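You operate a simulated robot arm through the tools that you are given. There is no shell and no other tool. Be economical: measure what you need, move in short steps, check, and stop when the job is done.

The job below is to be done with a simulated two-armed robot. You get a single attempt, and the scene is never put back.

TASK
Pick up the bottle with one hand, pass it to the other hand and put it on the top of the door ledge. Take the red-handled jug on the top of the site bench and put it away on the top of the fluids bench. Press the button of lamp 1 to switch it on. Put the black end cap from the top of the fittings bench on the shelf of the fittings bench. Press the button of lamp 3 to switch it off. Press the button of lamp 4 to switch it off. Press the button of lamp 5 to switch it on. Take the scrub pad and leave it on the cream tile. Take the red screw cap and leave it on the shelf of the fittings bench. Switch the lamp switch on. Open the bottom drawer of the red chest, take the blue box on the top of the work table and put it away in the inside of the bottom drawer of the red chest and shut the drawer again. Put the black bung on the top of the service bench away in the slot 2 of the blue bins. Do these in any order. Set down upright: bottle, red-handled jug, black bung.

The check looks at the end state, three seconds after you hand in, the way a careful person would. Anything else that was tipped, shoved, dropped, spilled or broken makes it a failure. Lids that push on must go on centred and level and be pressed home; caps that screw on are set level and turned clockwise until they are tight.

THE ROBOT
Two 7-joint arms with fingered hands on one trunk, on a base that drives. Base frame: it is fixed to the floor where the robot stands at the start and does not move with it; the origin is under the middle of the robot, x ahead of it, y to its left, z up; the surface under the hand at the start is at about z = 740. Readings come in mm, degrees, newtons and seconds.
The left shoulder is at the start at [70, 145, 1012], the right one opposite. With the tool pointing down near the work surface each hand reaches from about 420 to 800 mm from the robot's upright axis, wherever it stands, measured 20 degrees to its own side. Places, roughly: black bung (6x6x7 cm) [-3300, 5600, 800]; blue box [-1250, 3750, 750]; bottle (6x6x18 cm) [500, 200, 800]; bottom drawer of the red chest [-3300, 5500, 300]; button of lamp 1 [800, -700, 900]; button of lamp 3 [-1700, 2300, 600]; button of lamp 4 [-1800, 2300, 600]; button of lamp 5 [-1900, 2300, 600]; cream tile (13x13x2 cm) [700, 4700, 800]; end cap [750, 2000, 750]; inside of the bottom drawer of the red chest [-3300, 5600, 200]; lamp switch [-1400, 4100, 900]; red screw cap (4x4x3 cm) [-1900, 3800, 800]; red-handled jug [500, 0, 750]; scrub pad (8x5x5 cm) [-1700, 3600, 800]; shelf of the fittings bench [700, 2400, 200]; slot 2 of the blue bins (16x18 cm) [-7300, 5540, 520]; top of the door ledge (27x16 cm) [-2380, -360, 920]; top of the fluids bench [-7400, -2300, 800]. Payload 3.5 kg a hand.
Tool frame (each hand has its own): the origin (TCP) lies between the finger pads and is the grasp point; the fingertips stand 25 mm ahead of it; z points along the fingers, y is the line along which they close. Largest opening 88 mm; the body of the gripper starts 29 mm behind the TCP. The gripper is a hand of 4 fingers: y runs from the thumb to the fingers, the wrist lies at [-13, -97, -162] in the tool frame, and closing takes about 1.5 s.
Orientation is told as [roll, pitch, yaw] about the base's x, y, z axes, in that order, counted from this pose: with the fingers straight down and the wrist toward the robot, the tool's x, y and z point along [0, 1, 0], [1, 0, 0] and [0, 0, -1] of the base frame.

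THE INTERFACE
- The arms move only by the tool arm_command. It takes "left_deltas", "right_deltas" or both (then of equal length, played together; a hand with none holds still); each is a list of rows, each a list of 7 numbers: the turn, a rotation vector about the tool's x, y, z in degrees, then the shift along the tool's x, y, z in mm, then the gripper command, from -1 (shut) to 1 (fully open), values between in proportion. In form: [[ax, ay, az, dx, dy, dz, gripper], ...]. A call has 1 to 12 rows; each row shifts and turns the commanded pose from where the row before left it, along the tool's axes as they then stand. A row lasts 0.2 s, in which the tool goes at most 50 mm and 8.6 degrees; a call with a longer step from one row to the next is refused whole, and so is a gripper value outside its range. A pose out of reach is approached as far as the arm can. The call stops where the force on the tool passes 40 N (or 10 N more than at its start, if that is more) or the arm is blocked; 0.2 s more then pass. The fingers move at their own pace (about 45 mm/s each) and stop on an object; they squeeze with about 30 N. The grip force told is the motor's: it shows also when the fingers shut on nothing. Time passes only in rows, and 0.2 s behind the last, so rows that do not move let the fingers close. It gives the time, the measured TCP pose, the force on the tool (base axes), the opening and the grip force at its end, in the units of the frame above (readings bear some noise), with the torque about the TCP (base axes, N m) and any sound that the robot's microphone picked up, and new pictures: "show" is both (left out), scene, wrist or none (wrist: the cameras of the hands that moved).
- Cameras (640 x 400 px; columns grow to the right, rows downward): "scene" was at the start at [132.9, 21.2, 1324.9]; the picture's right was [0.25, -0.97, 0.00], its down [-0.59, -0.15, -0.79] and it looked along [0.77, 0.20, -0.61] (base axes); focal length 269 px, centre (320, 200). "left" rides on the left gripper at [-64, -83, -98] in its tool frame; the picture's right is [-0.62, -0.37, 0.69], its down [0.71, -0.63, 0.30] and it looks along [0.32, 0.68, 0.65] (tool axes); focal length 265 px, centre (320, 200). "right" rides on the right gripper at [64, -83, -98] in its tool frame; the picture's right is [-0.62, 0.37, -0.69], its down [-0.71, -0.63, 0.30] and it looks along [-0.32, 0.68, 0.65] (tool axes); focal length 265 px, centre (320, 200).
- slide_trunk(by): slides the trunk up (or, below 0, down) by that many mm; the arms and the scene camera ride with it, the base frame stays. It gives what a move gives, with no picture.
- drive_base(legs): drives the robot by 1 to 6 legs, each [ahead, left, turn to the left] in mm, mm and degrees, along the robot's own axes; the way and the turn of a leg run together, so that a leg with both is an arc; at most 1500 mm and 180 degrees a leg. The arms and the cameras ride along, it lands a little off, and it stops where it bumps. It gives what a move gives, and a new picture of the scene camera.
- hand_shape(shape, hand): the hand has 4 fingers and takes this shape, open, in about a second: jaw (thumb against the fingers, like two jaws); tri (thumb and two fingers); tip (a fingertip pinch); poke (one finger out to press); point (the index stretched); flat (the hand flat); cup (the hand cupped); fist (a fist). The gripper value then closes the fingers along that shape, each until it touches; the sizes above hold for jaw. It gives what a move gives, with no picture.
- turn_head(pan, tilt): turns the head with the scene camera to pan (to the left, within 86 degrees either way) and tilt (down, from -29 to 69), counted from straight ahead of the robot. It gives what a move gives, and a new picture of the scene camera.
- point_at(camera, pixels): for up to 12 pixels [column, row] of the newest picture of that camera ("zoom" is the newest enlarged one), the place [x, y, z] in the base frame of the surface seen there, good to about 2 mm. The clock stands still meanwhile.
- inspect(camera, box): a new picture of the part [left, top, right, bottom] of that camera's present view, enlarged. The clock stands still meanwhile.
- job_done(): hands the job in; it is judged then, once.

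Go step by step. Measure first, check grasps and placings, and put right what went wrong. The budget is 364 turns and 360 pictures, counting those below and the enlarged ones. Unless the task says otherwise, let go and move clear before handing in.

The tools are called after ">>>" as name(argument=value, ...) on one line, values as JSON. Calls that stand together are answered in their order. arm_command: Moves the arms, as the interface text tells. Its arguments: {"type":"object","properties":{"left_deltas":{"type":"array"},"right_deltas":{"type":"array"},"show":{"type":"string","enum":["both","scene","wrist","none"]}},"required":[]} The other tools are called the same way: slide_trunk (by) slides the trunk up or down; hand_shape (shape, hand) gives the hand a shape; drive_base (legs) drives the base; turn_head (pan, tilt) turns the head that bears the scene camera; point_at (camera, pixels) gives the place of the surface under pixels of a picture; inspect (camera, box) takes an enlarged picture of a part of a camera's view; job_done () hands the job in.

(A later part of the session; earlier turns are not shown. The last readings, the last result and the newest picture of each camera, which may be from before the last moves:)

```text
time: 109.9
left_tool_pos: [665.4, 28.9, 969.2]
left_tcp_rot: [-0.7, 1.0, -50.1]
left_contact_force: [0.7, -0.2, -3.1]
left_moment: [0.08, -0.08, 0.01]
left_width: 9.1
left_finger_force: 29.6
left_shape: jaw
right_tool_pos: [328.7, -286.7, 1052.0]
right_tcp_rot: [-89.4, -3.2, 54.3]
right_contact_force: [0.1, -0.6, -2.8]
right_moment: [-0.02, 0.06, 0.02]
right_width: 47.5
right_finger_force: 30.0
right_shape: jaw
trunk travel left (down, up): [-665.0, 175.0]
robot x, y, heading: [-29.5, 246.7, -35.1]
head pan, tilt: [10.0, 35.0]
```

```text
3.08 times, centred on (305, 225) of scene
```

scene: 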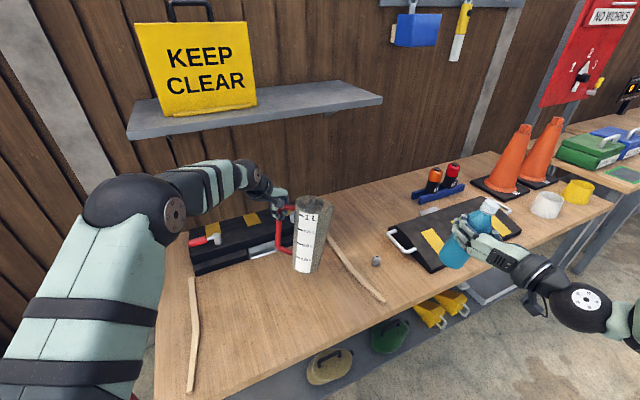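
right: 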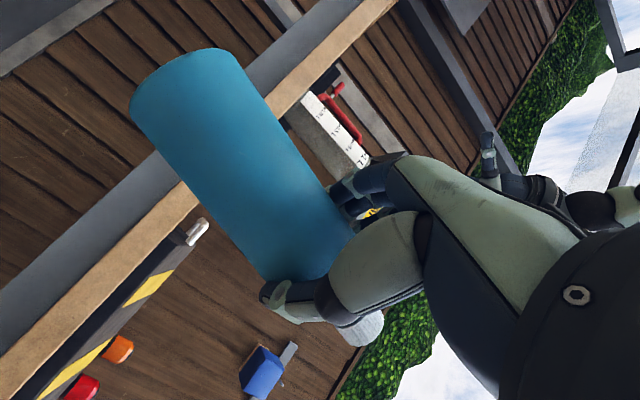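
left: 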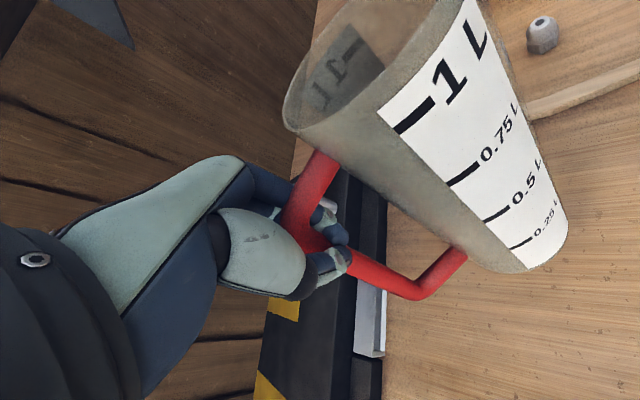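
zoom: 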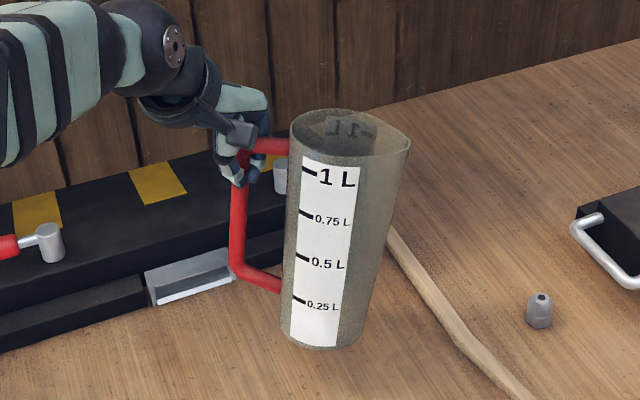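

The jug hangs nearly plumb from the handle. I'll lift it further, back off, pull the left arm in and turn round toward the door ledge.

>>> arm_command(left_deltas=[[0, 0, 0, 0, 0, -25, -1], [0, 0, 0, 0, 0, -30, -1], [0, 0, 0, 0, 0, -30, -1], [0, 0, 0, 0, 0, -25, -1], [0, 0, 0, 0, 0, 0, -1]], show="none")

>>> drive_base(legs=[[-328, -230, 0]])

>>> arm_command(left_deltas=[[0, 0, 0, -8, -29, 0, -1], [0, 0, 0, -8, -29, 0, -1], [0, 0, 0, -8, -29, 0, -1], [0, 0, 0, -8, -29, 0, -1], [0, 0, 0, -7, -29, 0, -1], [0, 0, 0, 0, 0, 0, -1]], show="none")

>>> drive_base(legs=[[0, 0, -145]])

```text
time: 111.1
left_tool_pos: [667.2, 26.7, 1079.1]
left_tcp_rot: [-0.6, 1.0, -50.0]
left_contact_force: [1.2, 0.4, -0.4]
left_moment: [0.06, -0.02, 0.02]
left_width: 8.9
left_finger_force: 30.0
left_shape: jaw
right_tool_pos: [329.6, -287.5, 1051.9]
right_tcp_rot: [-89.5, -3.3, 54.2]
right_contact_force: [-0.4, -0.8, -3.4]
right_moment: [0.03, 0.05, 0.02]
right_width: 47.3
right_finger_force: 30.2
right_shape: jaw
trunk travel left (down, up): [-665.0, 175.0]
robot x, y, heading: [-25.9, 242.6, -35.3]
head pan, tilt: [10.0, 35.0]
```

```text
time: 113.6
left_tool_pos: [269.8, 21.1, 1077.6]
left_tcp_rot: [-0.6, 1.1, -50.4]
left_contact_force: [0.4, -0.2, -0.1]
left_moment: [0.1, -0.04, 0.01]
left_width: 8.9
left_finger_force: 30.1
left_shape: jaw
right_tool_pos: [-71.3, -290.8, 1053.1]
right_tcp_rot: [-89.4, -3.2, 54.0]
right_contact_force: [0.2, 0.2, -3.2]
right_moment: [0.02, 0.05, 0.01]
right_width: 47.3
right_finger_force: 29.7
right_shape: jaw
trunk travel left (down, up): [-665.0, 175.0]
robot x, y, heading: [-424.5, 241.9, -35.5]
head pan, tilt: [10.0, 35.0]
```

scene: 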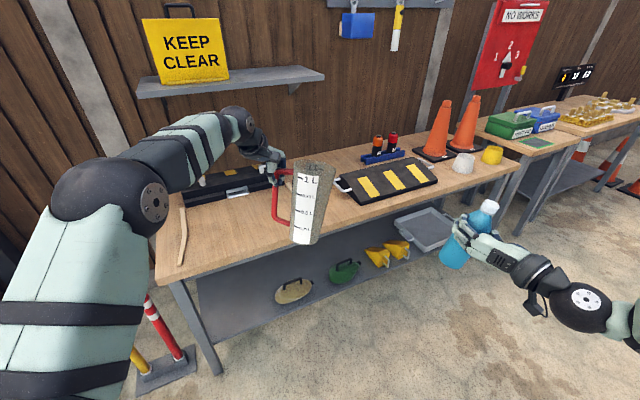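

```text
time: 115.0
left_tool_pos: [146.5, 108.9, 1081.7]
left_tcp_rot: [-0.6, 1.2, -50.4]
left_contact_force: [0.3, 0.3, -1.8]
left_moment: [0.1, -0.08, 0.0]
left_width: 9.0
left_finger_force: 29.7
left_shape: jaw
right_tool_pos: [-71.9, -290.1, 1052.7]
right_tcp_rot: [-89.4, -3.1, 54.0]
right_contact_force: [0.0, 0.0, -2.1]
right_moment: [0.01, 0.0, 0.01]
right_width: 47.3
right_finger_force: 30.4
right_shape: jaw
trunk travel left (down, up): [-665.0, 175.0]
robot x, y, heading: [-428.2, 246.5, -35.8]
head pan, tilt: [10.0, 35.0]
```

```text
time: 121.4
left_tool_pos: [-981.9, 41.3, 1081.3]
left_tcp_rot: [-0.6, 0.9, 163.0]
left_contact_force: [0.0, -0.3, -2.3]
left_moment: [-0.07, 0.0, -0.01]
left_width: 8.8
left_finger_force: 29.6
left_shape: jaw
right_tool_pos: [-1018.6, 494.3, 1053.3]
right_tcp_rot: [-89.4, -3.3, -92.6]
right_contact_force: [0.2, 1.1, -3.2]
right_moment: [0.02, 0.0, 0.0]
right_width: 47.3
right_finger_force: 29.9
right_shape: jaw
trunk travel left (down, up): [-665.0, 175.0]
robot x, y, heading: [-427.1, 242.9, 177.9]
head pan, tilt: [10.0, 35.0]
```

scene: 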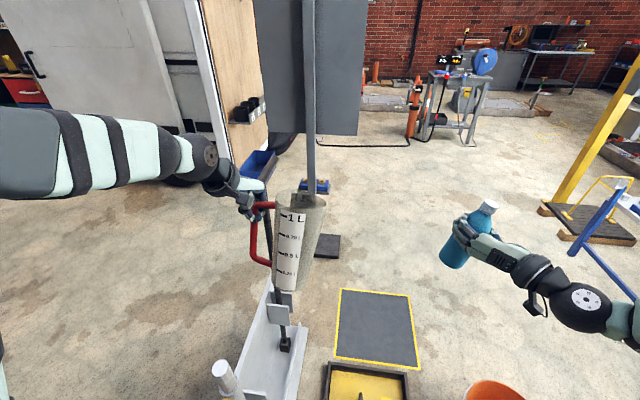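

I'm turned round with both objects held. I'll measure obstacles ahead and look for the door ledge near (-2380,-360).

>>> point_at(camera="scene", pixels=[[310, 60], [285, 345], [222, 380], [380, 330], [365, 385], [255, 165], [245, 110], [240, 150], [315, 185], [560, 210], [490, 390], [430, 100]])

>>> turn_head(pan=40, tilt=20)

```text
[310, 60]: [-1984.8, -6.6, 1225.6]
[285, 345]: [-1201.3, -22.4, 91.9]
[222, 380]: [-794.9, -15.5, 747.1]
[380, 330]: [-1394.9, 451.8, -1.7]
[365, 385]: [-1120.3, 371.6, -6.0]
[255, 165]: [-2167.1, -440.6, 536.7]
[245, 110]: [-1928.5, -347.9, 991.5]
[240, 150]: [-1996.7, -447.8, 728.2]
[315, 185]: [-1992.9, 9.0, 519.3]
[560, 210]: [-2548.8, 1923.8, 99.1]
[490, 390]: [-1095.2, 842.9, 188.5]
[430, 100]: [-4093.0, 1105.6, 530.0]
```

```text
time: 122.4
left_tool_pos: [-981.7, 41.5, 1081.1]
left_tcp_rot: [-0.6, 1.1, 163.0]
left_contact_force: [-1.3, 0.4, -1.1]
left_moment: [-0.09, 0.01, -0.01]
left_width: 8.7
left_finger_force: 29.8
left_shape: jaw
right_tool_pos: [-1018.4, 494.9, 1051.6]
right_tcp_rot: [-89.5, -3.2, -92.6]
right_contact_force: [0.2, -0.4, -2.5]
right_moment: [0.0, -0.03, 0.02]
right_width: 47.1
right_finger_force: 30.3
right_shape: jaw
trunk travel left (down, up): [-665.0, 175.0]
robot x, y, heading: [-428.7, 241.9, 177.8]
head pan, tilt: [40.0, 20.0]
```

scene: 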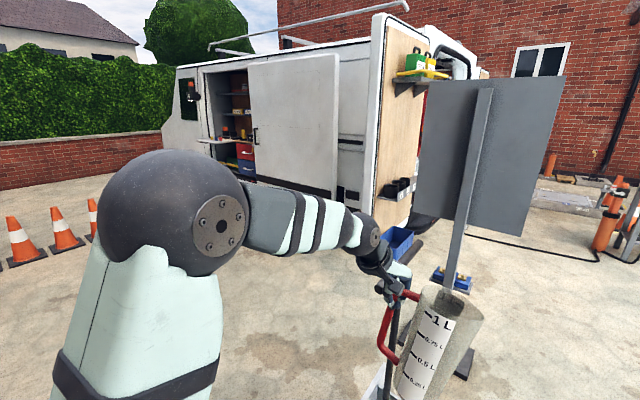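

The ledge is on the van's open door, facing +y and behind the sign post. I'll look to the other side to plan a way round.

>>> turn_head(pan=-35, tilt=25)

```text
time: 123.8
left_tool_pos: [-982.0, 41.5, 1080.7]
left_tcp_rot: [-0.6, 0.9, 163.0]
left_contact_force: [0.2, -0.2, -0.7]
left_moment: [-0.11, -0.03, 0.02]
left_width: 8.7
left_finger_force: 29.7
left_shape: jaw
right_tool_pos: [-1018.5, 493.0, 1052.2]
right_tcp_rot: [-89.5, -3.3, -92.6]
right_contact_force: [0.2, -0.6, -3.2]
right_moment: [0.01, -0.02, 0.03]
right_width: 47.3
right_finger_force: 29.9
right_shape: jaw
trunk travel left (down, up): [-665.0, 175.0]
robot x, y, heading: [-427.0, 243.6, 177.7]
head pan, tilt: [-35.0, 25.0]
```

scene: 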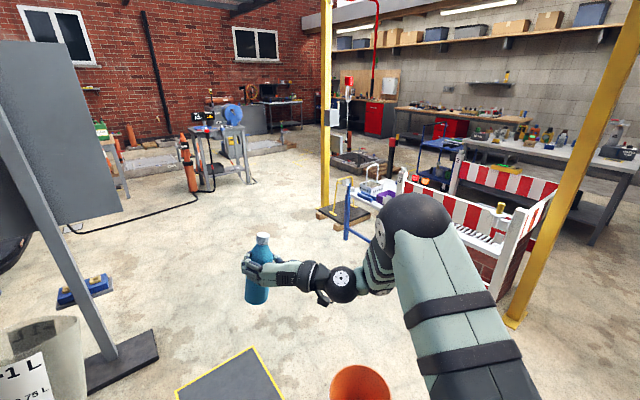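

>>> point_at(camera="scene", pixels=[[130, 345], [85, 285], [245, 350], [360, 370], [330, 205], [350, 215], [190, 185], [240, 160], [515, 320], [200, 300], [60, 120], [95, 385]])

```text
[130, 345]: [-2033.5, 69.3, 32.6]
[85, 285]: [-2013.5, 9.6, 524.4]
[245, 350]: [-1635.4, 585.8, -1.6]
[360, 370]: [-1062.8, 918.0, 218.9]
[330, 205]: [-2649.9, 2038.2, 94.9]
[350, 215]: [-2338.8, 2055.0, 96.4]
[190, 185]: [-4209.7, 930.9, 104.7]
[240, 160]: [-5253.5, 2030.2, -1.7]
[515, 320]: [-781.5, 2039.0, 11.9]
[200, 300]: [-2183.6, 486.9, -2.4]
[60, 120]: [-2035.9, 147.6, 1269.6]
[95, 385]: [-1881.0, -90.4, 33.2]
```

The way via y≈1430 is clear between the bucket (-1063,918) and the gantry post (y 2040). I'll drive round and face the van door.

>>> drive_base(legs=[[0, -1200, 0], [1500, 0, 0], [550, 0, 0], [0, 0, 92]])

>>> turn_head(pan=0, tilt=15)

```text
time: 132.8
left_tool_pos: [-1315.0, 1359.0, 1082.8]
left_tcp_rot: [-0.6, 0.9, 152.1]
left_contact_force: [-0.5, 1.1, -1.2]
left_moment: [-0.1, 0.04, 0.01]
left_width: 8.3
left_finger_force: 29.8
left_shape: jaw
right_tool_pos: [-1263.8, 1812.0, 1052.0]
right_tcp_rot: [-89.3, -3.2, -103.7]
right_contact_force: [0.7, -0.9, -3.5]
right_moment: [0.04, -0.01, 0.0]
right_width: 47.0
right_finger_force: 30.0
right_shape: jaw
trunk travel left (down, up): [-665.0, 175.0]
robot x, y, heading: [-731.5, 1456.6, 166.8]
head pan, tilt: [-35.0, 25.0]
stopped in leg 2: the robot was blocked; the commanded pose is now the measured one
```

scene: 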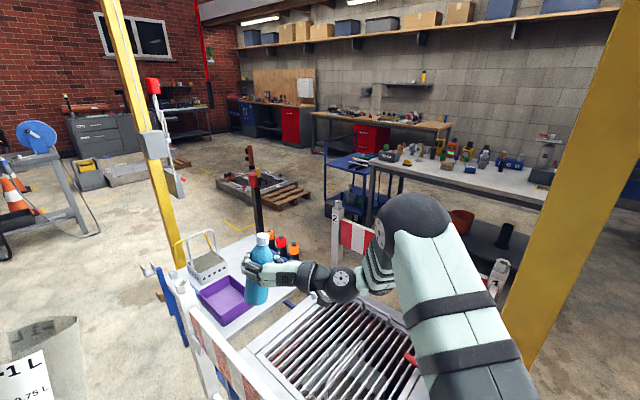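

```text
time: 133.8
left_tool_pos: [-1315.5, 1358.6, 1082.2]
left_tcp_rot: [-0.6, 1.0, 152.1]
left_contact_force: [-0.7, 0.3, -1.3]
left_moment: [-0.09, 0.05, -0.04]
left_width: 8.7
left_finger_force: 30.6
left_shape: jaw
right_tool_pos: [-1264.2, 1810.7, 1052.7]
right_tcp_rot: [-89.5, -3.2, -103.5]
right_contact_force: [1.0, 0.4, -2.9]
right_moment: [0.0, -0.06, 0.04]
right_width: 47.0
right_finger_force: 30.3
right_shape: jaw
trunk travel left (down, up): [-665.0, 175.0]
robot x, y, heading: [-731.6, 1456.0, 166.8]
head pan, tilt: [0.0, 15.0]
```

scene: 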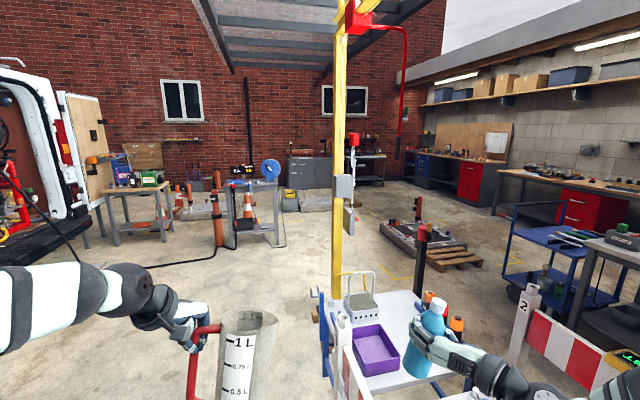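

The base bumped at (-731,1456), probably against the red-white barrier. I'll look down around it before moving.

>>> turn_head(pan=-30, tilt=55)

>>> turn_head(pan=45, tilt=45)

```text
time: 134.8
left_tool_pos: [-1315.1, 1358.6, 1081.5]
left_tcp_rot: [-0.6, 0.9, 152.1]
left_contact_force: [-0.4, 0.2, -2.5]
left_moment: [-0.09, 0.0, -0.01]
left_width: 8.7
left_finger_force: 30.1
left_shape: jaw
right_tool_pos: [-1264.3, 1811.2, 1052.4]
right_tcp_rot: [-89.4, -3.1, -103.6]
right_contact_force: [-0.8, -0.8, -3.2]
right_moment: [0.02, -0.01, 0.04]
right_width: 46.9
right_finger_force: 29.9
right_shape: jaw
trunk travel left (down, up): [-665.0, 175.0]
robot x, y, heading: [-734.4, 1453.3, 166.9]
head pan, tilt: [-30.0, 55.0]
```

scene: 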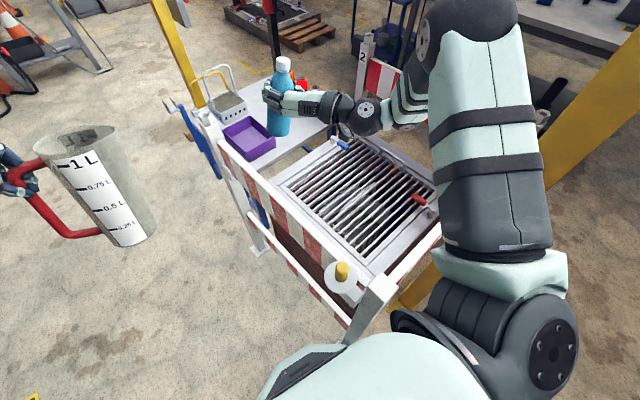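

```text
time: 136.3
left_tool_pos: [-1314.7, 1358.4, 1082.7]
left_tcp_rot: [-0.6, 1.0, 152.1]
left_contact_force: [-0.3, 0.1, -1.0]
left_moment: [-0.13, 0.02, -0.01]
left_width: 8.6
left_finger_force: 30.3
left_shape: jaw
right_tool_pos: [-1265.3, 1810.3, 1053.3]
right_tcp_rot: [-89.3, -3.3, -103.4]
right_contact_force: [-0.3, 0.6, -3.6]
right_moment: [-0.02, -0.06, 0.01]
right_width: 47.1
right_finger_force: 29.8
right_shape: jaw
trunk travel left (down, up): [-665.0, 175.0]
robot x, y, heading: [-735.8, 1455.7, 167.1]
head pan, tilt: [45.0, 45.0]
```

scene: 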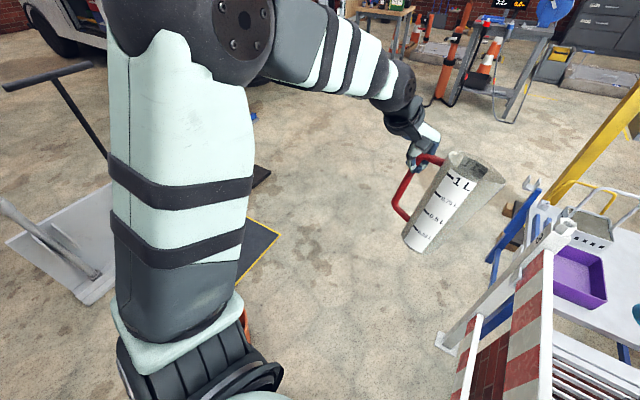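

>>> point_at(camera="scene", pixels=[[445, 348], [520, 250], [478, 320], [248, 325], [275, 235], [385, 300], [505, 215]])

>>> drive_base(legs=[[0, 200, 0]])

>>> turn_head(pan=-20, tilt=60)

```text
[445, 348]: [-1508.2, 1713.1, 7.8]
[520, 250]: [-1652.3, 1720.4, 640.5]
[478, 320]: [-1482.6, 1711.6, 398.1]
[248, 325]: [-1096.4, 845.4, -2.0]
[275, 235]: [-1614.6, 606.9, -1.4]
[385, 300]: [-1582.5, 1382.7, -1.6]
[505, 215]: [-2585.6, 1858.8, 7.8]
```

```text
time: 137.9
left_tool_pos: [-1360.8, 1167.4, 1083.3]
left_tcp_rot: [-0.5, 0.9, 152.0]
left_contact_force: [0.9, 0.1, -1.0]
left_moment: [-0.11, 0.01, -0.02]
left_width: 8.6
left_finger_force: 30.3
left_shape: jaw
right_tool_pos: [-1310.4, 1620.2, 1052.2]
right_tcp_rot: [-89.4, -3.3, -103.6]
right_contact_force: [0.1, 0.2, -4.0]
right_moment: [0.03, -0.05, -0.04]
right_width: 47.0
right_finger_force: 29.9
right_shape: jaw
trunk travel left (down, up): [-665.0, 175.0]
robot x, y, heading: [-773.9, 1264.5, 166.6]
head pan, tilt: [45.0, 45.0]
```

scene: 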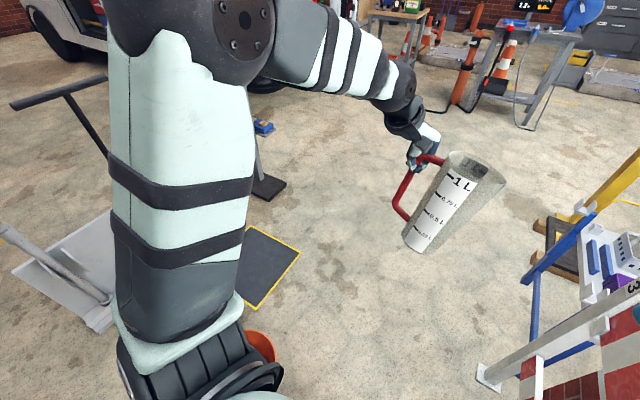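

```text
time: 139.3
left_tool_pos: [-1360.7, 1167.6, 1083.0]
left_tcp_rot: [-0.7, 0.9, 152.0]
left_contact_force: [-0.4, 0.6, -1.1]
left_moment: [-0.1, 0.05, -0.01]
left_width: 8.6
left_finger_force: 30.0
left_shape: jaw
right_tool_pos: [-1310.0, 1619.3, 1052.5]
right_tcp_rot: [-89.3, -3.2, -103.5]
right_contact_force: [-0.2, 0.8, -2.9]
right_moment: [0.03, -0.02, 0.01]
right_width: 47.0
right_finger_force: 30.2
right_shape: jaw
trunk travel left (down, up): [-665.0, 175.0]
robot x, y, heading: [-779.6, 1260.9, 166.8]
head pan, tilt: [-20.0, 60.0]
```

scene: 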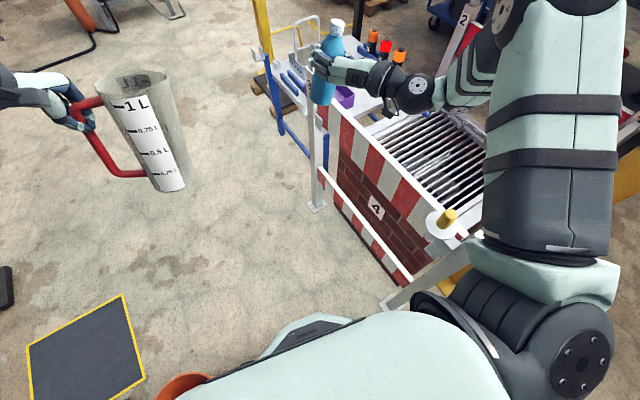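

The barrier's face is at y≈1710 and the bucket is at y<1050, so I'll pass at y≈1350 after straightening the heading, then turn to face the van.

>>> drive_base(legs=[[0, 0, 12], [0, -85, 0], [1500, 0, 0], [150, 0, 0], [0, 0, 91]])

>>> turn_head(pan=5, tilt=20)

```text
time: 152.9
left_tool_pos: [-2220.7, 838.1, 1082.7]
left_tcp_rot: [-0.6, 0.9, -107.1]
left_contact_force: [-0.8, 0.3, -1.0]
left_moment: [0.05, -0.07, -0.03]
left_width: 8.7
left_finger_force: 29.7
left_shape: jaw
right_tool_pos: [-2674.1, 800.8, 1052.0]
right_tcp_rot: [-89.5, -3.2, -2.6]
right_contact_force: [-0.3, -0.6, -3.6]
right_moment: [0.08, 0.02, -0.02]
right_width: 47.0
right_finger_force: 29.8
right_shape: jaw
trunk travel left (down, up): [-665.0, 175.0]
robot x, y, heading: [-2424.6, 1392.8, -92.5]
head pan, tilt: [-20.0, 60.0]
```

scene: 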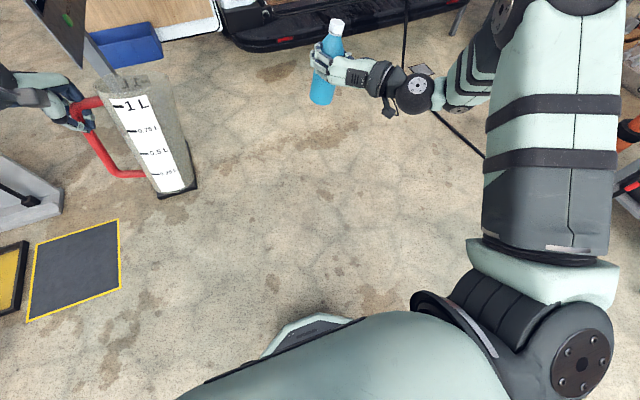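

```text
time: 154.0
left_tool_pos: [-2220.2, 837.4, 1082.6]
left_tcp_rot: [-0.5, 1.0, -107.0]
left_contact_force: [-0.1, 0.8, -0.7]
left_moment: [0.0, -0.1, -0.02]
left_width: 8.5
left_finger_force: 30.6
left_shape: jaw
right_tool_pos: [-2674.3, 801.7, 1052.5]
right_tcp_rot: [-89.4, -3.2, -2.6]
right_contact_force: [-0.6, -0.3, -2.7]
right_moment: [0.07, 0.04, 0.01]
right_width: 47.2
right_finger_force: 30.0
right_shape: jaw
trunk travel left (down, up): [-665.0, 175.0]
robot x, y, heading: [-2421.8, 1392.1, -92.2]
head pan, tilt: [5.0, 20.0]
```

scene: 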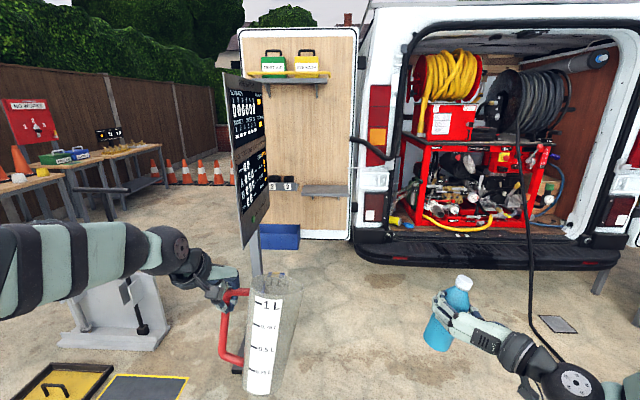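

The van's open door shows the free ledge at about (325,190), right of the black bins. I'll measure it.

>>> inspect(camera="scene", box=[230, 150, 370, 250])

>>> point_at(camera="scene", pixels=[[305, 188], [345, 188], [325, 190], [325, 186], [308, 196], [347, 196], [275, 185], [290, 187], [258, 170], [350, 240], [282, 235], [262, 100]])

```text
4.00 times, centred on (300, 200) of scene
```

zoom: 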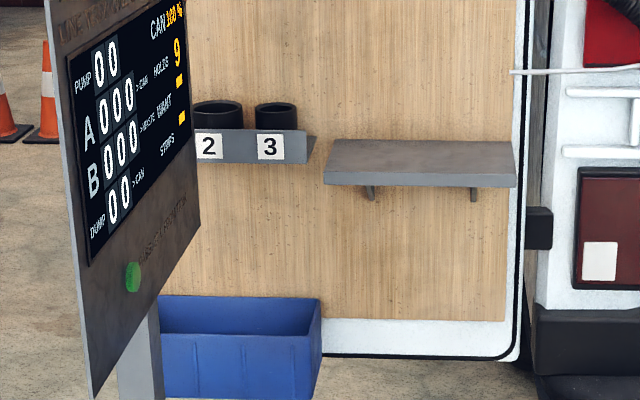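

```text
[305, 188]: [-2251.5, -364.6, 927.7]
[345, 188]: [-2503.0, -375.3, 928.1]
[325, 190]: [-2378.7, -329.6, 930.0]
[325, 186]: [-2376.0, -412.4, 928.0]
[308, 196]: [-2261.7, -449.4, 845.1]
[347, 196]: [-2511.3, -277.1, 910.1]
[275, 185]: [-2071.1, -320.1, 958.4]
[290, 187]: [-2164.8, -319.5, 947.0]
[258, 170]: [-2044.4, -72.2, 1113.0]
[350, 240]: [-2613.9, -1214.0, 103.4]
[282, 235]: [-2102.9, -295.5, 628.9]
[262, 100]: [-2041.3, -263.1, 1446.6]
```

The ledge spans x -2250…-2512, y -280…-440, z 929, free on top. The sign at x≈-2040 is close, so I'll come in at a -60° heading. First I check the bottle's tilt.

>>> inspect(camera="scene", box=[400, 260, 500, 370])

>>> point_at(camera="scene", pixels=[[464, 282], [458, 300], [432, 338], [440, 346], [447, 335], [430, 330], [455, 290]])

>>> drive_base(legs=[[0, 0, 32]])

```text
3.64 times, centred on (450, 315) of scene
```

zoom: 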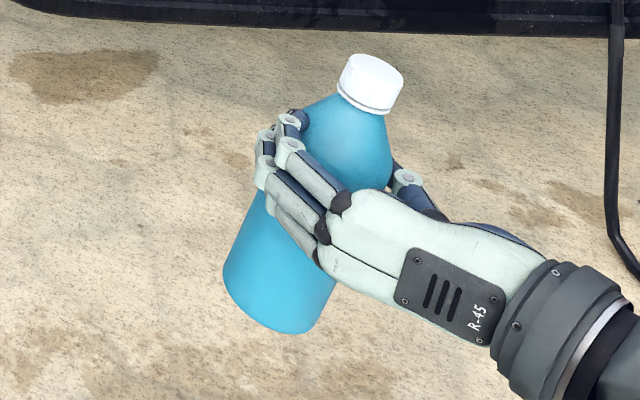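

```text
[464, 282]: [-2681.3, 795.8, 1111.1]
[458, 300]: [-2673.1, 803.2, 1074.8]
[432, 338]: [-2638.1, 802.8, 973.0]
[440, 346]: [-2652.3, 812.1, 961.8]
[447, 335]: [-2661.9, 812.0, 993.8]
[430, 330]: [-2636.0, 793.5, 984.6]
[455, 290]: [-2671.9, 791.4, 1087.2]
```

```text
time: 155.9
left_tool_pos: [-1958.5, 1029.5, 1081.9]
left_tcp_rot: [-0.7, 1.0, -75.1]
left_contact_force: [-0.1, -1.8, -1.3]
left_moment: [0.06, -0.12, 0.02]
left_width: 8.5
left_finger_force: 30.3
left_shape: jaw
right_tool_pos: [-2324.0, 758.0, 1052.0]
right_tcp_rot: [-89.4, -3.2, 29.4]
right_contact_force: [0.0, -0.6, -3.8]
right_moment: [0.02, 0.07, 0.0]
right_width: 47.1
right_finger_force: 30.2
right_shape: jaw
trunk travel left (down, up): [-665.0, 175.0]
robot x, y, heading: [-2422.1, 1393.1, -59.9]
head pan, tilt: [5.0, 20.0]
```

scene: 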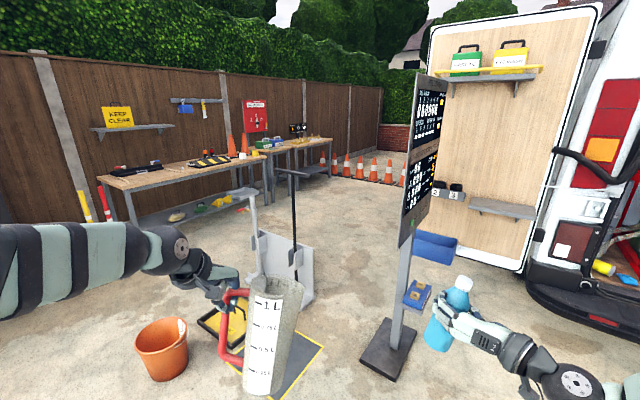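

The bottle leans about 12° right and 4° back, so I correct that with the wrist, bring the hand inward, and drive near the ledge.

>>> arm_command(right_deltas=[[0, 0, -6, 0, 0, 0, -1], [0, 0, -6, 0, 0, 0, -1], [0, 3.5, 0, 0, 0, 0, -1], [0, 0, 0, 0, 30, 0, -1], [0, 0, 0, 0, 40, 0, -1], [0, 0, 0, 0, 40, 0, -1], [0, 0, 0, 0, 40, 0, -1], [0, 0, 0, 0, 0, 0, -1]], show="none")

>>> drive_base(legs=[[759, -766, 0]])

```text
time: 157.8
left_tool_pos: [-1958.6, 1029.3, 1082.7]
left_tcp_rot: [-0.5, 1.0, -75.1]
left_contact_force: [0.6, 0.0, -1.2]
left_moment: [0.07, -0.11, 0.02]
left_width: 8.4
left_finger_force: 29.7
left_shape: jaw
right_tool_pos: [-2193.8, 829.9, 1027.0]
right_tcp_rot: [-85.9, 8.8, 29.5]
right_contact_force: [-0.3, -0.1, -2.9]
right_moment: [0.07, 0.0, 0.02]
right_width: 47.0
right_finger_force: 29.8
right_shape: jaw
trunk travel left (down, up): [-665.0, 175.0]
robot x, y, heading: [-2425.3, 1391.4, -60.1]
head pan, tilt: [5.0, 20.0]
```

```text
time: 163.3
left_tool_pos: [-2271.4, -21.5, 1081.9]
left_tcp_rot: [-0.5, 1.1, -75.9]
left_contact_force: [-0.6, -0.1, -0.9]
left_moment: [0.04, -0.08, 0.01]
left_width: 8.6
left_finger_force: 30.0
left_shape: jaw
right_tool_pos: [-2511.3, -216.9, 1027.8]
right_tcp_rot: [-85.9, 8.8, 28.8]
right_contact_force: [-0.1, 0.1, -2.6]
right_moment: [0.04, 0.04, 0.01]
right_width: 46.9
right_finger_force: 30.0
right_shape: jaw
trunk travel left (down, up): [-665.0, 175.0]
robot x, y, heading: [-2734.0, 345.8, -60.9]
head pan, tilt: [5.0, 20.0]
```

scene: 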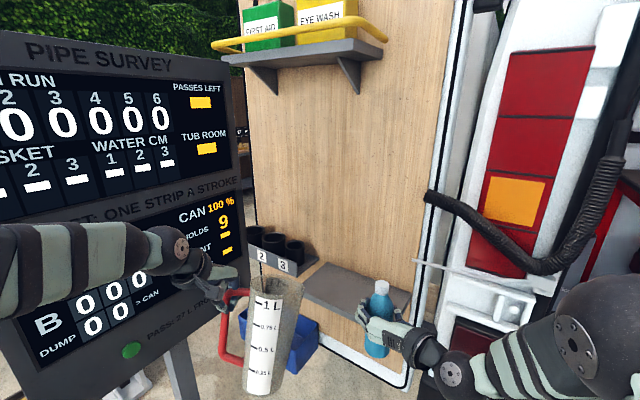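

>>> inspect(camera="scene", box=[300, 230, 460, 380])

>>> point_at(camera="scene", pixels=[[381, 287], [380, 300], [376, 350], [370, 345], [386, 350], [377, 356], [300, 300], [350, 285], [400, 300], [330, 265], [60, 300], [430, 265]])

```text
2.67 times, centred on (380, 305) of scene
```

zoom: 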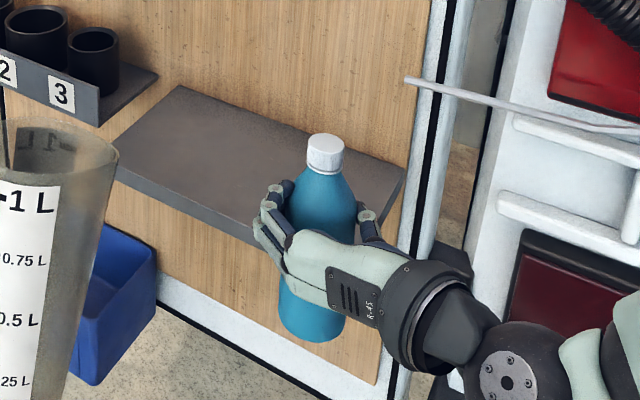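

```text
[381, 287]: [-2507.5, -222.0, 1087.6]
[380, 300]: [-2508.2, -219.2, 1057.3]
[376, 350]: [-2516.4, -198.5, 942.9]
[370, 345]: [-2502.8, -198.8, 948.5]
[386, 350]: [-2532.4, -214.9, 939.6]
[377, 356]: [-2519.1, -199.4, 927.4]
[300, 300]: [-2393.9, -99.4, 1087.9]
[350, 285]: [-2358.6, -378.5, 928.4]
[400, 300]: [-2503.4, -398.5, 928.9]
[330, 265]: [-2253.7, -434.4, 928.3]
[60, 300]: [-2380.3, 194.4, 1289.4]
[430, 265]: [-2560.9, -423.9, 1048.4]
```

The bottle is now upright with its base near z 915. I'll raise the trunk 40 and reach the bottle over the ledge to (-2385,-355).

>>> slide_trunk(by=40)

>>> arm_command(right_deltas=[[0, 0, 0, -4.7, 10.4, 43.5, -1], [0, 0, 0, -4.7, 10.4, 43.5, -1], [0, 0, 0, -4.7, 10.4, 43.5, -1], [0, 0, 0, -4.7, 10.4, 43.5, -1], [0, 0, 0, 0, 0, 0, -1]], show="both")

>>> inspect(camera="scene", box=[290, 220, 430, 350])

```text
time: 164.2
left_tool_pos: [-2271.3, -21.4, 1122.9]
left_tcp_rot: [-0.6, 1.0, -75.8]
left_contact_force: [-1.0, 0.1, -1.7]
left_moment: [0.08, -0.11, 0.0]
left_width: 8.5
left_finger_force: 30.2
left_shape: jaw
right_tool_pos: [-2511.1, -217.6, 1067.2]
right_tcp_rot: [-85.8, 8.8, 28.7]
right_contact_force: [0.6, 0.8, -3.0]
right_moment: [0.03, 0.03, 0.0]
right_width: 46.7
right_finger_force: 29.9
right_shape: jaw
trunk travel left (down, up): [-705.0, 135.0]
robot x, y, heading: [-2735.2, 347.5, -61.1]
head pan, tilt: [5.0, 20.0]
```

```text
time: 165.4
left_tool_pos: [-2271.9, -21.5, 1122.5]
left_tcp_rot: [-0.6, 1.0, -75.8]
left_contact_force: [0.4, 0.0, -1.6]
left_moment: [0.07, -0.09, -0.02]
left_width: 8.5
left_finger_force: 29.6
left_shape: jaw
right_tool_pos: [-2386.7, -349.1, 1066.9]
right_tcp_rot: [-85.8, 8.8, 28.7]
right_contact_force: [-0.9, -0.6, -3.0]
right_moment: [0.05, -0.01, -0.01]
right_width: 46.9
right_finger_force: 30.0
right_shape: jaw
trunk travel left (down, up): [-705.0, 135.0]
robot x, y, heading: [-2730.0, 347.4, -61.0]
head pan, tilt: [5.0, 20.0]
```

scene: 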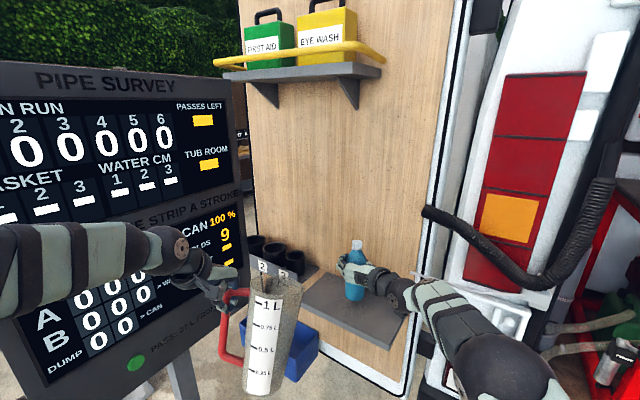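
right: 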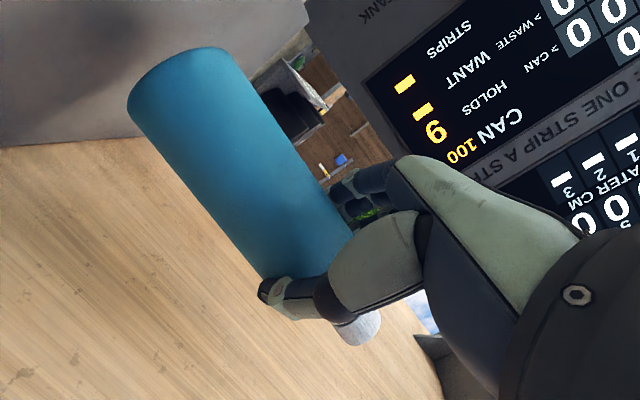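

```text
3.08 times, centred on (360, 285) of scene
```

zoom: 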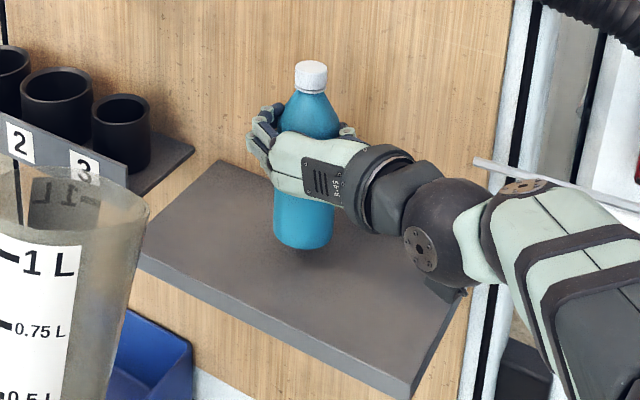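

The bottle is over the ledge, clear by about 24 mm. I'll lower it gently.

>>> arm_command(right_deltas=[[0, 0, 0, 5.9, 0.9, 0.4, -1], [0, 0, 0, 5.9, 0.9, 0.4, -1], [0, 0, 0, 5.9, 0.9, 0.4, -1], [0, 0, 0, 2, 0.3, 0.1, -1], [0, 0, 0, 0, 0, 0, -1]], show="none")

>>> inspect(camera="scene", box=[290, 220, 430, 350])

```text
time: 166.6
left_tool_pos: [-2272.4, -22.7, 1121.6]
left_tcp_rot: [-0.6, 1.1, -75.8]
left_contact_force: [-0.1, 0.0, -0.4]
left_moment: [0.03, -0.09, 0.02]
left_width: 8.4
left_finger_force: 30.3
left_shape: jaw
right_tool_pos: [-2388.5, -350.0, 1048.8]
right_tcp_rot: [-85.9, 8.8, 28.7]
right_contact_force: [0.3, -0.2, -2.3]
right_moment: [0.03, 0.03, -0.02]
right_width: 46.9
right_finger_force: 30.3
right_shape: jaw
trunk travel left (down, up): [-705.0, 135.0]
robot x, y, heading: [-2734.2, 342.8, -60.8]
head pan, tilt: [5.0, 20.0]
```

```text
3.08 times, centred on (360, 285) of scene
```

zoom: 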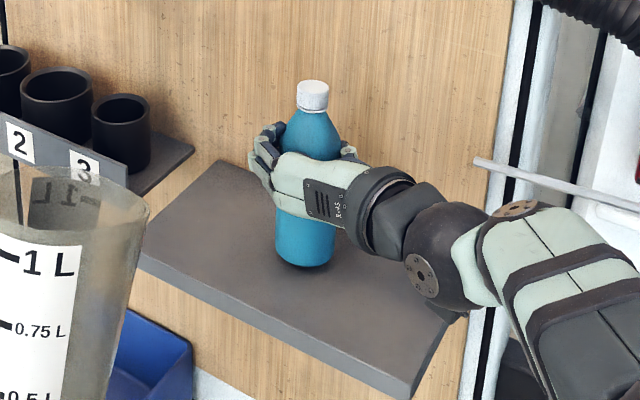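

>>> arm_command(right_deltas=[[0, 0, 0, 3, 0.5, 0.2, -1], [0, 0, 0, 3, 0.5, 0.2, -1], [0, 0, 0, 2, 0.3, 0.1, -1], [0, 0, 0, 0, 0, 0, -1]], show="none")

>>> inspect(camera="scene", box=[290, 220, 430, 350])

```text
time: 167.6
left_tool_pos: [-2271.8, -21.7, 1121.5]
left_tcp_rot: [-0.7, 1.0, -75.8]
left_contact_force: [0.3, 0.0, -2.0]
left_moment: [0.02, -0.13, 0.03]
left_width: 8.3
left_finger_force: 29.6
left_shape: jaw
right_tool_pos: [-2389.0, -350.2, 1039.8]
right_tcp_rot: [-85.9, 8.6, 28.7]
right_contact_force: [0.5, -0.4, -3.7]
right_moment: [0.04, 0.01, 0.02]
right_width: 46.7
right_finger_force: 30.0
right_shape: jaw
trunk travel left (down, up): [-705.0, 135.0]
robot x, y, heading: [-2736.2, 345.2, -60.7]
head pan, tilt: [5.0, 20.0]
```

```text
3.08 times, centred on (360, 285) of scene
```

zoom: 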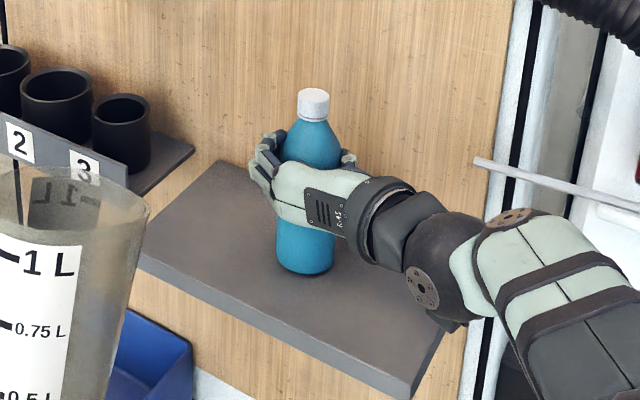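

Still no contact; I'll lower in 2 mm steps.

>>> arm_command(right_deltas=[[0, 0, 0, 2, 0.3, 0.1, -1], [0, 0, 0, 2, 0.3, 0.1, -1], [0, 0, 0, 0, 0, 0, -1]], show="none")

>>> point_at(camera="zoom", pixels=[[313, 95], [305, 265], [305, 280], [305, 300]])

```text
time: 168.4
left_tool_pos: [-2272.6, -20.9, 1123.4]
left_tcp_rot: [-0.6, 0.9, -75.8]
left_contact_force: [0.2, -0.6, -1.7]
left_moment: [0.07, -0.1, 0.0]
left_width: 8.5
left_finger_force: 29.6
left_shape: jaw
right_tool_pos: [-2390.5, -348.4, 1038.9]
right_tcp_rot: [-86.1, 8.8, 28.8]
right_contact_force: [-1.0, 0.9, 6.1]
right_moment: [-0.06, -0.12, -0.03]
right_width: 47.0
right_finger_force: 29.8
right_shape: jaw
trunk travel left (down, up): [-705.0, 135.0]
robot x, y, heading: [-2733.3, 347.4, -60.9]
head pan, tilt: [5.0, 20.0]
```

```text
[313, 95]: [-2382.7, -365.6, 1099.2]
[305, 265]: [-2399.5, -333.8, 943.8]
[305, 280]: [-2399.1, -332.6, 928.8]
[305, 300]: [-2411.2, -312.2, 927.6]
```

The bottle touches down (force now +6 N). I'll open and withdraw straight back.

>>> arm_command(right_deltas=[[0, 0, 0, 0, 0, 0, -0.1], [0, 0, 0, 0, 0, 0, 0.2], [0, 0, 0, 0, 0, 0, 0.5], [0, 0, 0, 0, 0, 0, 1], [0, 0, 0, 0, 0, 0, 1], [0, 0, 0, 0, 0, 0, 1], [0, 0, 0, 0, 0, -15, 1], [0, 0, 0, 0, 0, -30, 1], [0, 0, 0, 0, 0, -40, 1], [0, 0, 0, 0, 0, -40, 1], [0, 0, 0, 0, 0, -40, 1]], show="scene")

>>> inspect(camera="scene", box=[290, 220, 430, 350])

```text
time: 170.8
left_tool_pos: [-2271.9, -21.1, 1123.2]
left_tcp_rot: [-0.6, 0.9, -75.7]
left_contact_force: [-0.1, -1.2, -2.1]
left_moment: [0.05, -0.08, -0.01]
left_width: 8.2
left_finger_force: 29.9
left_shape: jaw
right_tool_pos: [-2474.4, -213.2, 1038.6]
right_tcp_rot: [-85.1, 8.2, 27.6]
right_contact_force: [0.3, -0.3, -1.2]
right_moment: [-0.01, -0.01, 0.01]
right_width: 87.7
right_finger_force: 0.1
right_shape: jaw
trunk travel left (down, up): [-705.0, 135.0]
robot x, y, heading: [-2731.8, 347.8, -61.0]
head pan, tilt: [5.0, 20.0]
```

scene: 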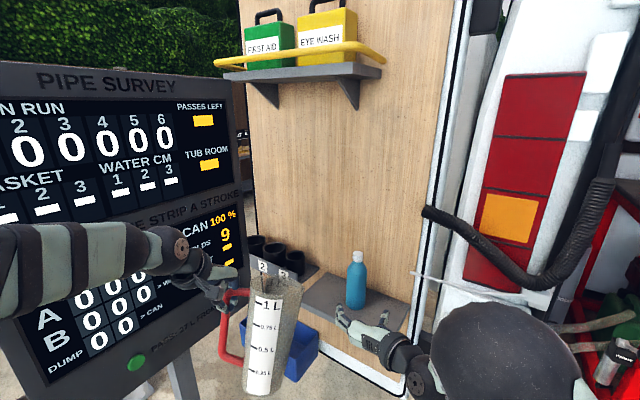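

```text
3.08 times, centred on (360, 285) of scene
```

zoom: 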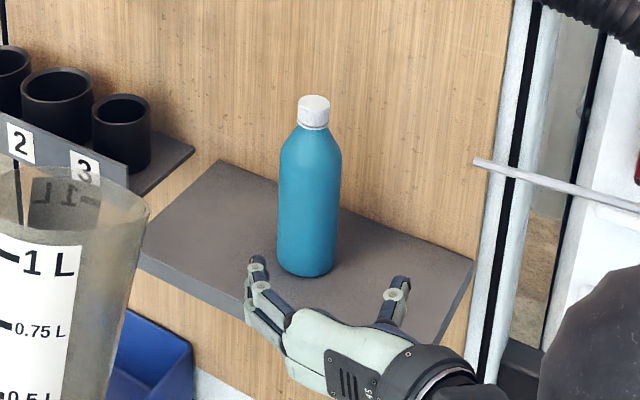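

The bottle stands upright on the ledge. I'll back off and turn to look toward the fluids bench.

>>> drive_base(legs=[[-600, 0, 0], [0, 0, -119]])

>>> turn_head(pan=35, tilt=20)

```text
time: 179.2
left_tool_pos: [-3575.5, 662.3, 1122.5]
left_tcp_rot: [-0.6, 1.0, 163.4]
left_contact_force: [0.4, -0.5, -1.4]
left_moment: [-0.08, -0.01, -0.04]
left_width: 8.3
left_finger_force: 30.1
left_shape: jaw
right_tool_pos: [-3638.8, 933.8, 1047.8]
right_tcp_rot: [-85.8, 7.7, -93.3]
right_contact_force: [-0.6, 0.3, -0.6]
right_moment: [0.0, -0.02, 0.02]
right_width: 87.7
right_finger_force: 0.2
right_shape: jaw
trunk travel left (down, up): [-705.0, 135.0]
robot x, y, heading: [-3021.7, 869.4, 178.2]
head pan, tilt: [5.0, 20.0]
```

scene: 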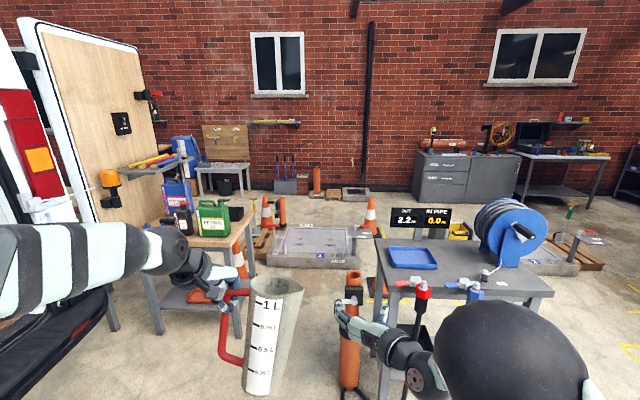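

```text
time: 180.1
left_tool_pos: [-3575.2, 662.9, 1122.2]
left_tcp_rot: [-0.6, 0.9, 163.4]
left_contact_force: [0.0, 0.3, -1.1]
left_moment: [-0.12, 0.03, 0.02]
left_width: 8.5
left_finger_force: 29.3
left_shape: jaw
right_tool_pos: [-3638.6, 933.9, 1048.0]
right_tcp_rot: [-85.6, 7.5, -93.5]
right_contact_force: [0.2, -0.3, -0.5]
right_moment: [-0.01, 0.02, 0.02]
right_width: 87.7
right_finger_force: 0.1
right_shape: jaw
trunk travel left (down, up): [-705.0, 135.0]
robot x, y, heading: [-3023.4, 869.8, 178.3]
head pan, tilt: [35.0, 20.0]
```

scene: 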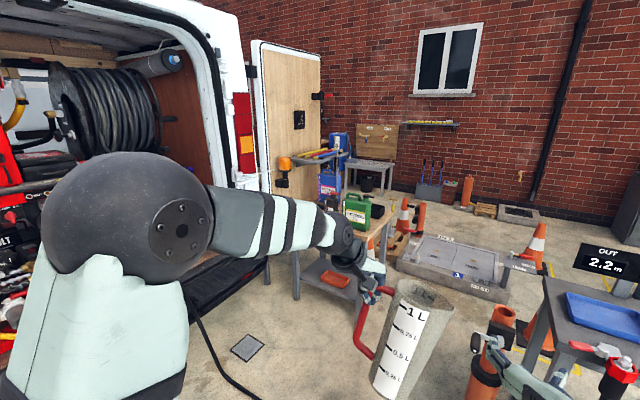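

>>> point_at(camera="scene", pixels=[[375, 162], [390, 185], [450, 195], [370, 225], [310, 290], [450, 260], [400, 225], [530, 250], [550, 330], [500, 330], [590, 300], [330, 150]])

>>> inspect(camera="scene", box=[260, 100, 560, 320])

```text
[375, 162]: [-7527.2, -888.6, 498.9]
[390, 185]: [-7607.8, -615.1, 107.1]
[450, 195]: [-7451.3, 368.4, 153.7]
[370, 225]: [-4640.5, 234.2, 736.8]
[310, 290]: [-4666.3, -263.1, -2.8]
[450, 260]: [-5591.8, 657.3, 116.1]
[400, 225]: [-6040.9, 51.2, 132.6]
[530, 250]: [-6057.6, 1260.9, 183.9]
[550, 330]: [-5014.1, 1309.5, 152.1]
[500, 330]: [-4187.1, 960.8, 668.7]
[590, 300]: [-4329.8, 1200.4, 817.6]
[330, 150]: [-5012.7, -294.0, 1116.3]
```

```text
1.82 times, centred on (410, 210) of scene
```

zoom: 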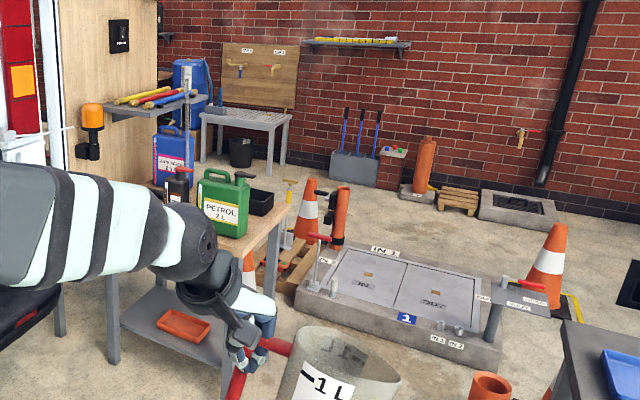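

>>> turn_head(pan=-40, tilt=25)

```text
time: 181.6
left_tool_pos: [-3575.5, 663.1, 1121.7]
left_tcp_rot: [-0.6, 1.0, 163.5]
left_contact_force: [-0.4, -0.3, -1.0]
left_moment: [-0.09, 0.0, 0.0]
left_width: 8.8
left_finger_force: 30.1
left_shape: jaw
right_tool_pos: [-3638.6, 934.9, 1049.0]
right_tcp_rot: [-85.7, 7.5, -93.6]
right_contact_force: [-0.1, 0.7, -0.4]
right_moment: [0.01, -0.01, 0.0]
right_width: 87.7
right_finger_force: 0.1
right_shape: jaw
trunk travel left (down, up): [-705.0, 135.0]
robot x, y, heading: [-3019.6, 869.0, 178.2]
head pan, tilt: [-40.0, 25.0]
```

scene: 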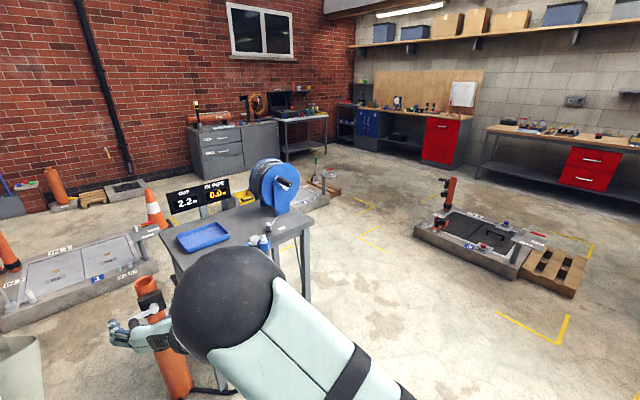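

>>> point_at(camera="scene", pixels=[[150, 215], [305, 295], [255, 330], [320, 205], [340, 190], [420, 235], [445, 200], [520, 280], [245, 160], [60, 300], [110, 190], [330, 300]])

>>> inspect(camera="scene", box=[160, 140, 400, 330])

```text
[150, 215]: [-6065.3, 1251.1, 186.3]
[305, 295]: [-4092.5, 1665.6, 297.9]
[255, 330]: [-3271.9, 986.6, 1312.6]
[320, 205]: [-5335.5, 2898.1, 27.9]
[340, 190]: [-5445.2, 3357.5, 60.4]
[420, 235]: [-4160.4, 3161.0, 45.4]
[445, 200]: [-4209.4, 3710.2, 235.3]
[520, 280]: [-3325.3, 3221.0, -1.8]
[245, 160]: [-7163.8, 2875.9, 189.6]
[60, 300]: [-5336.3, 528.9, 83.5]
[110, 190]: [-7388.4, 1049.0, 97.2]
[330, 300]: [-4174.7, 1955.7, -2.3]
```

```text
2.11 times, centred on (280, 235) of scene
```

zoom: 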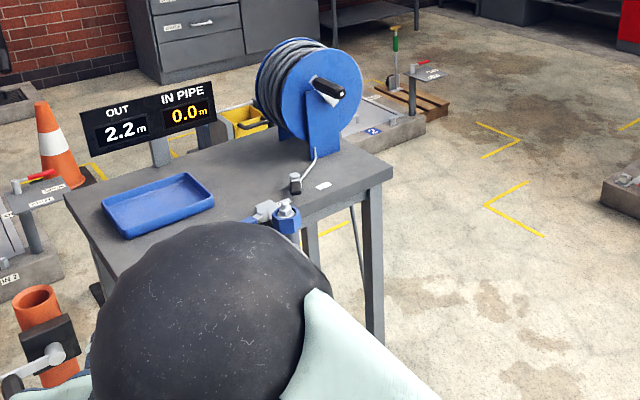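

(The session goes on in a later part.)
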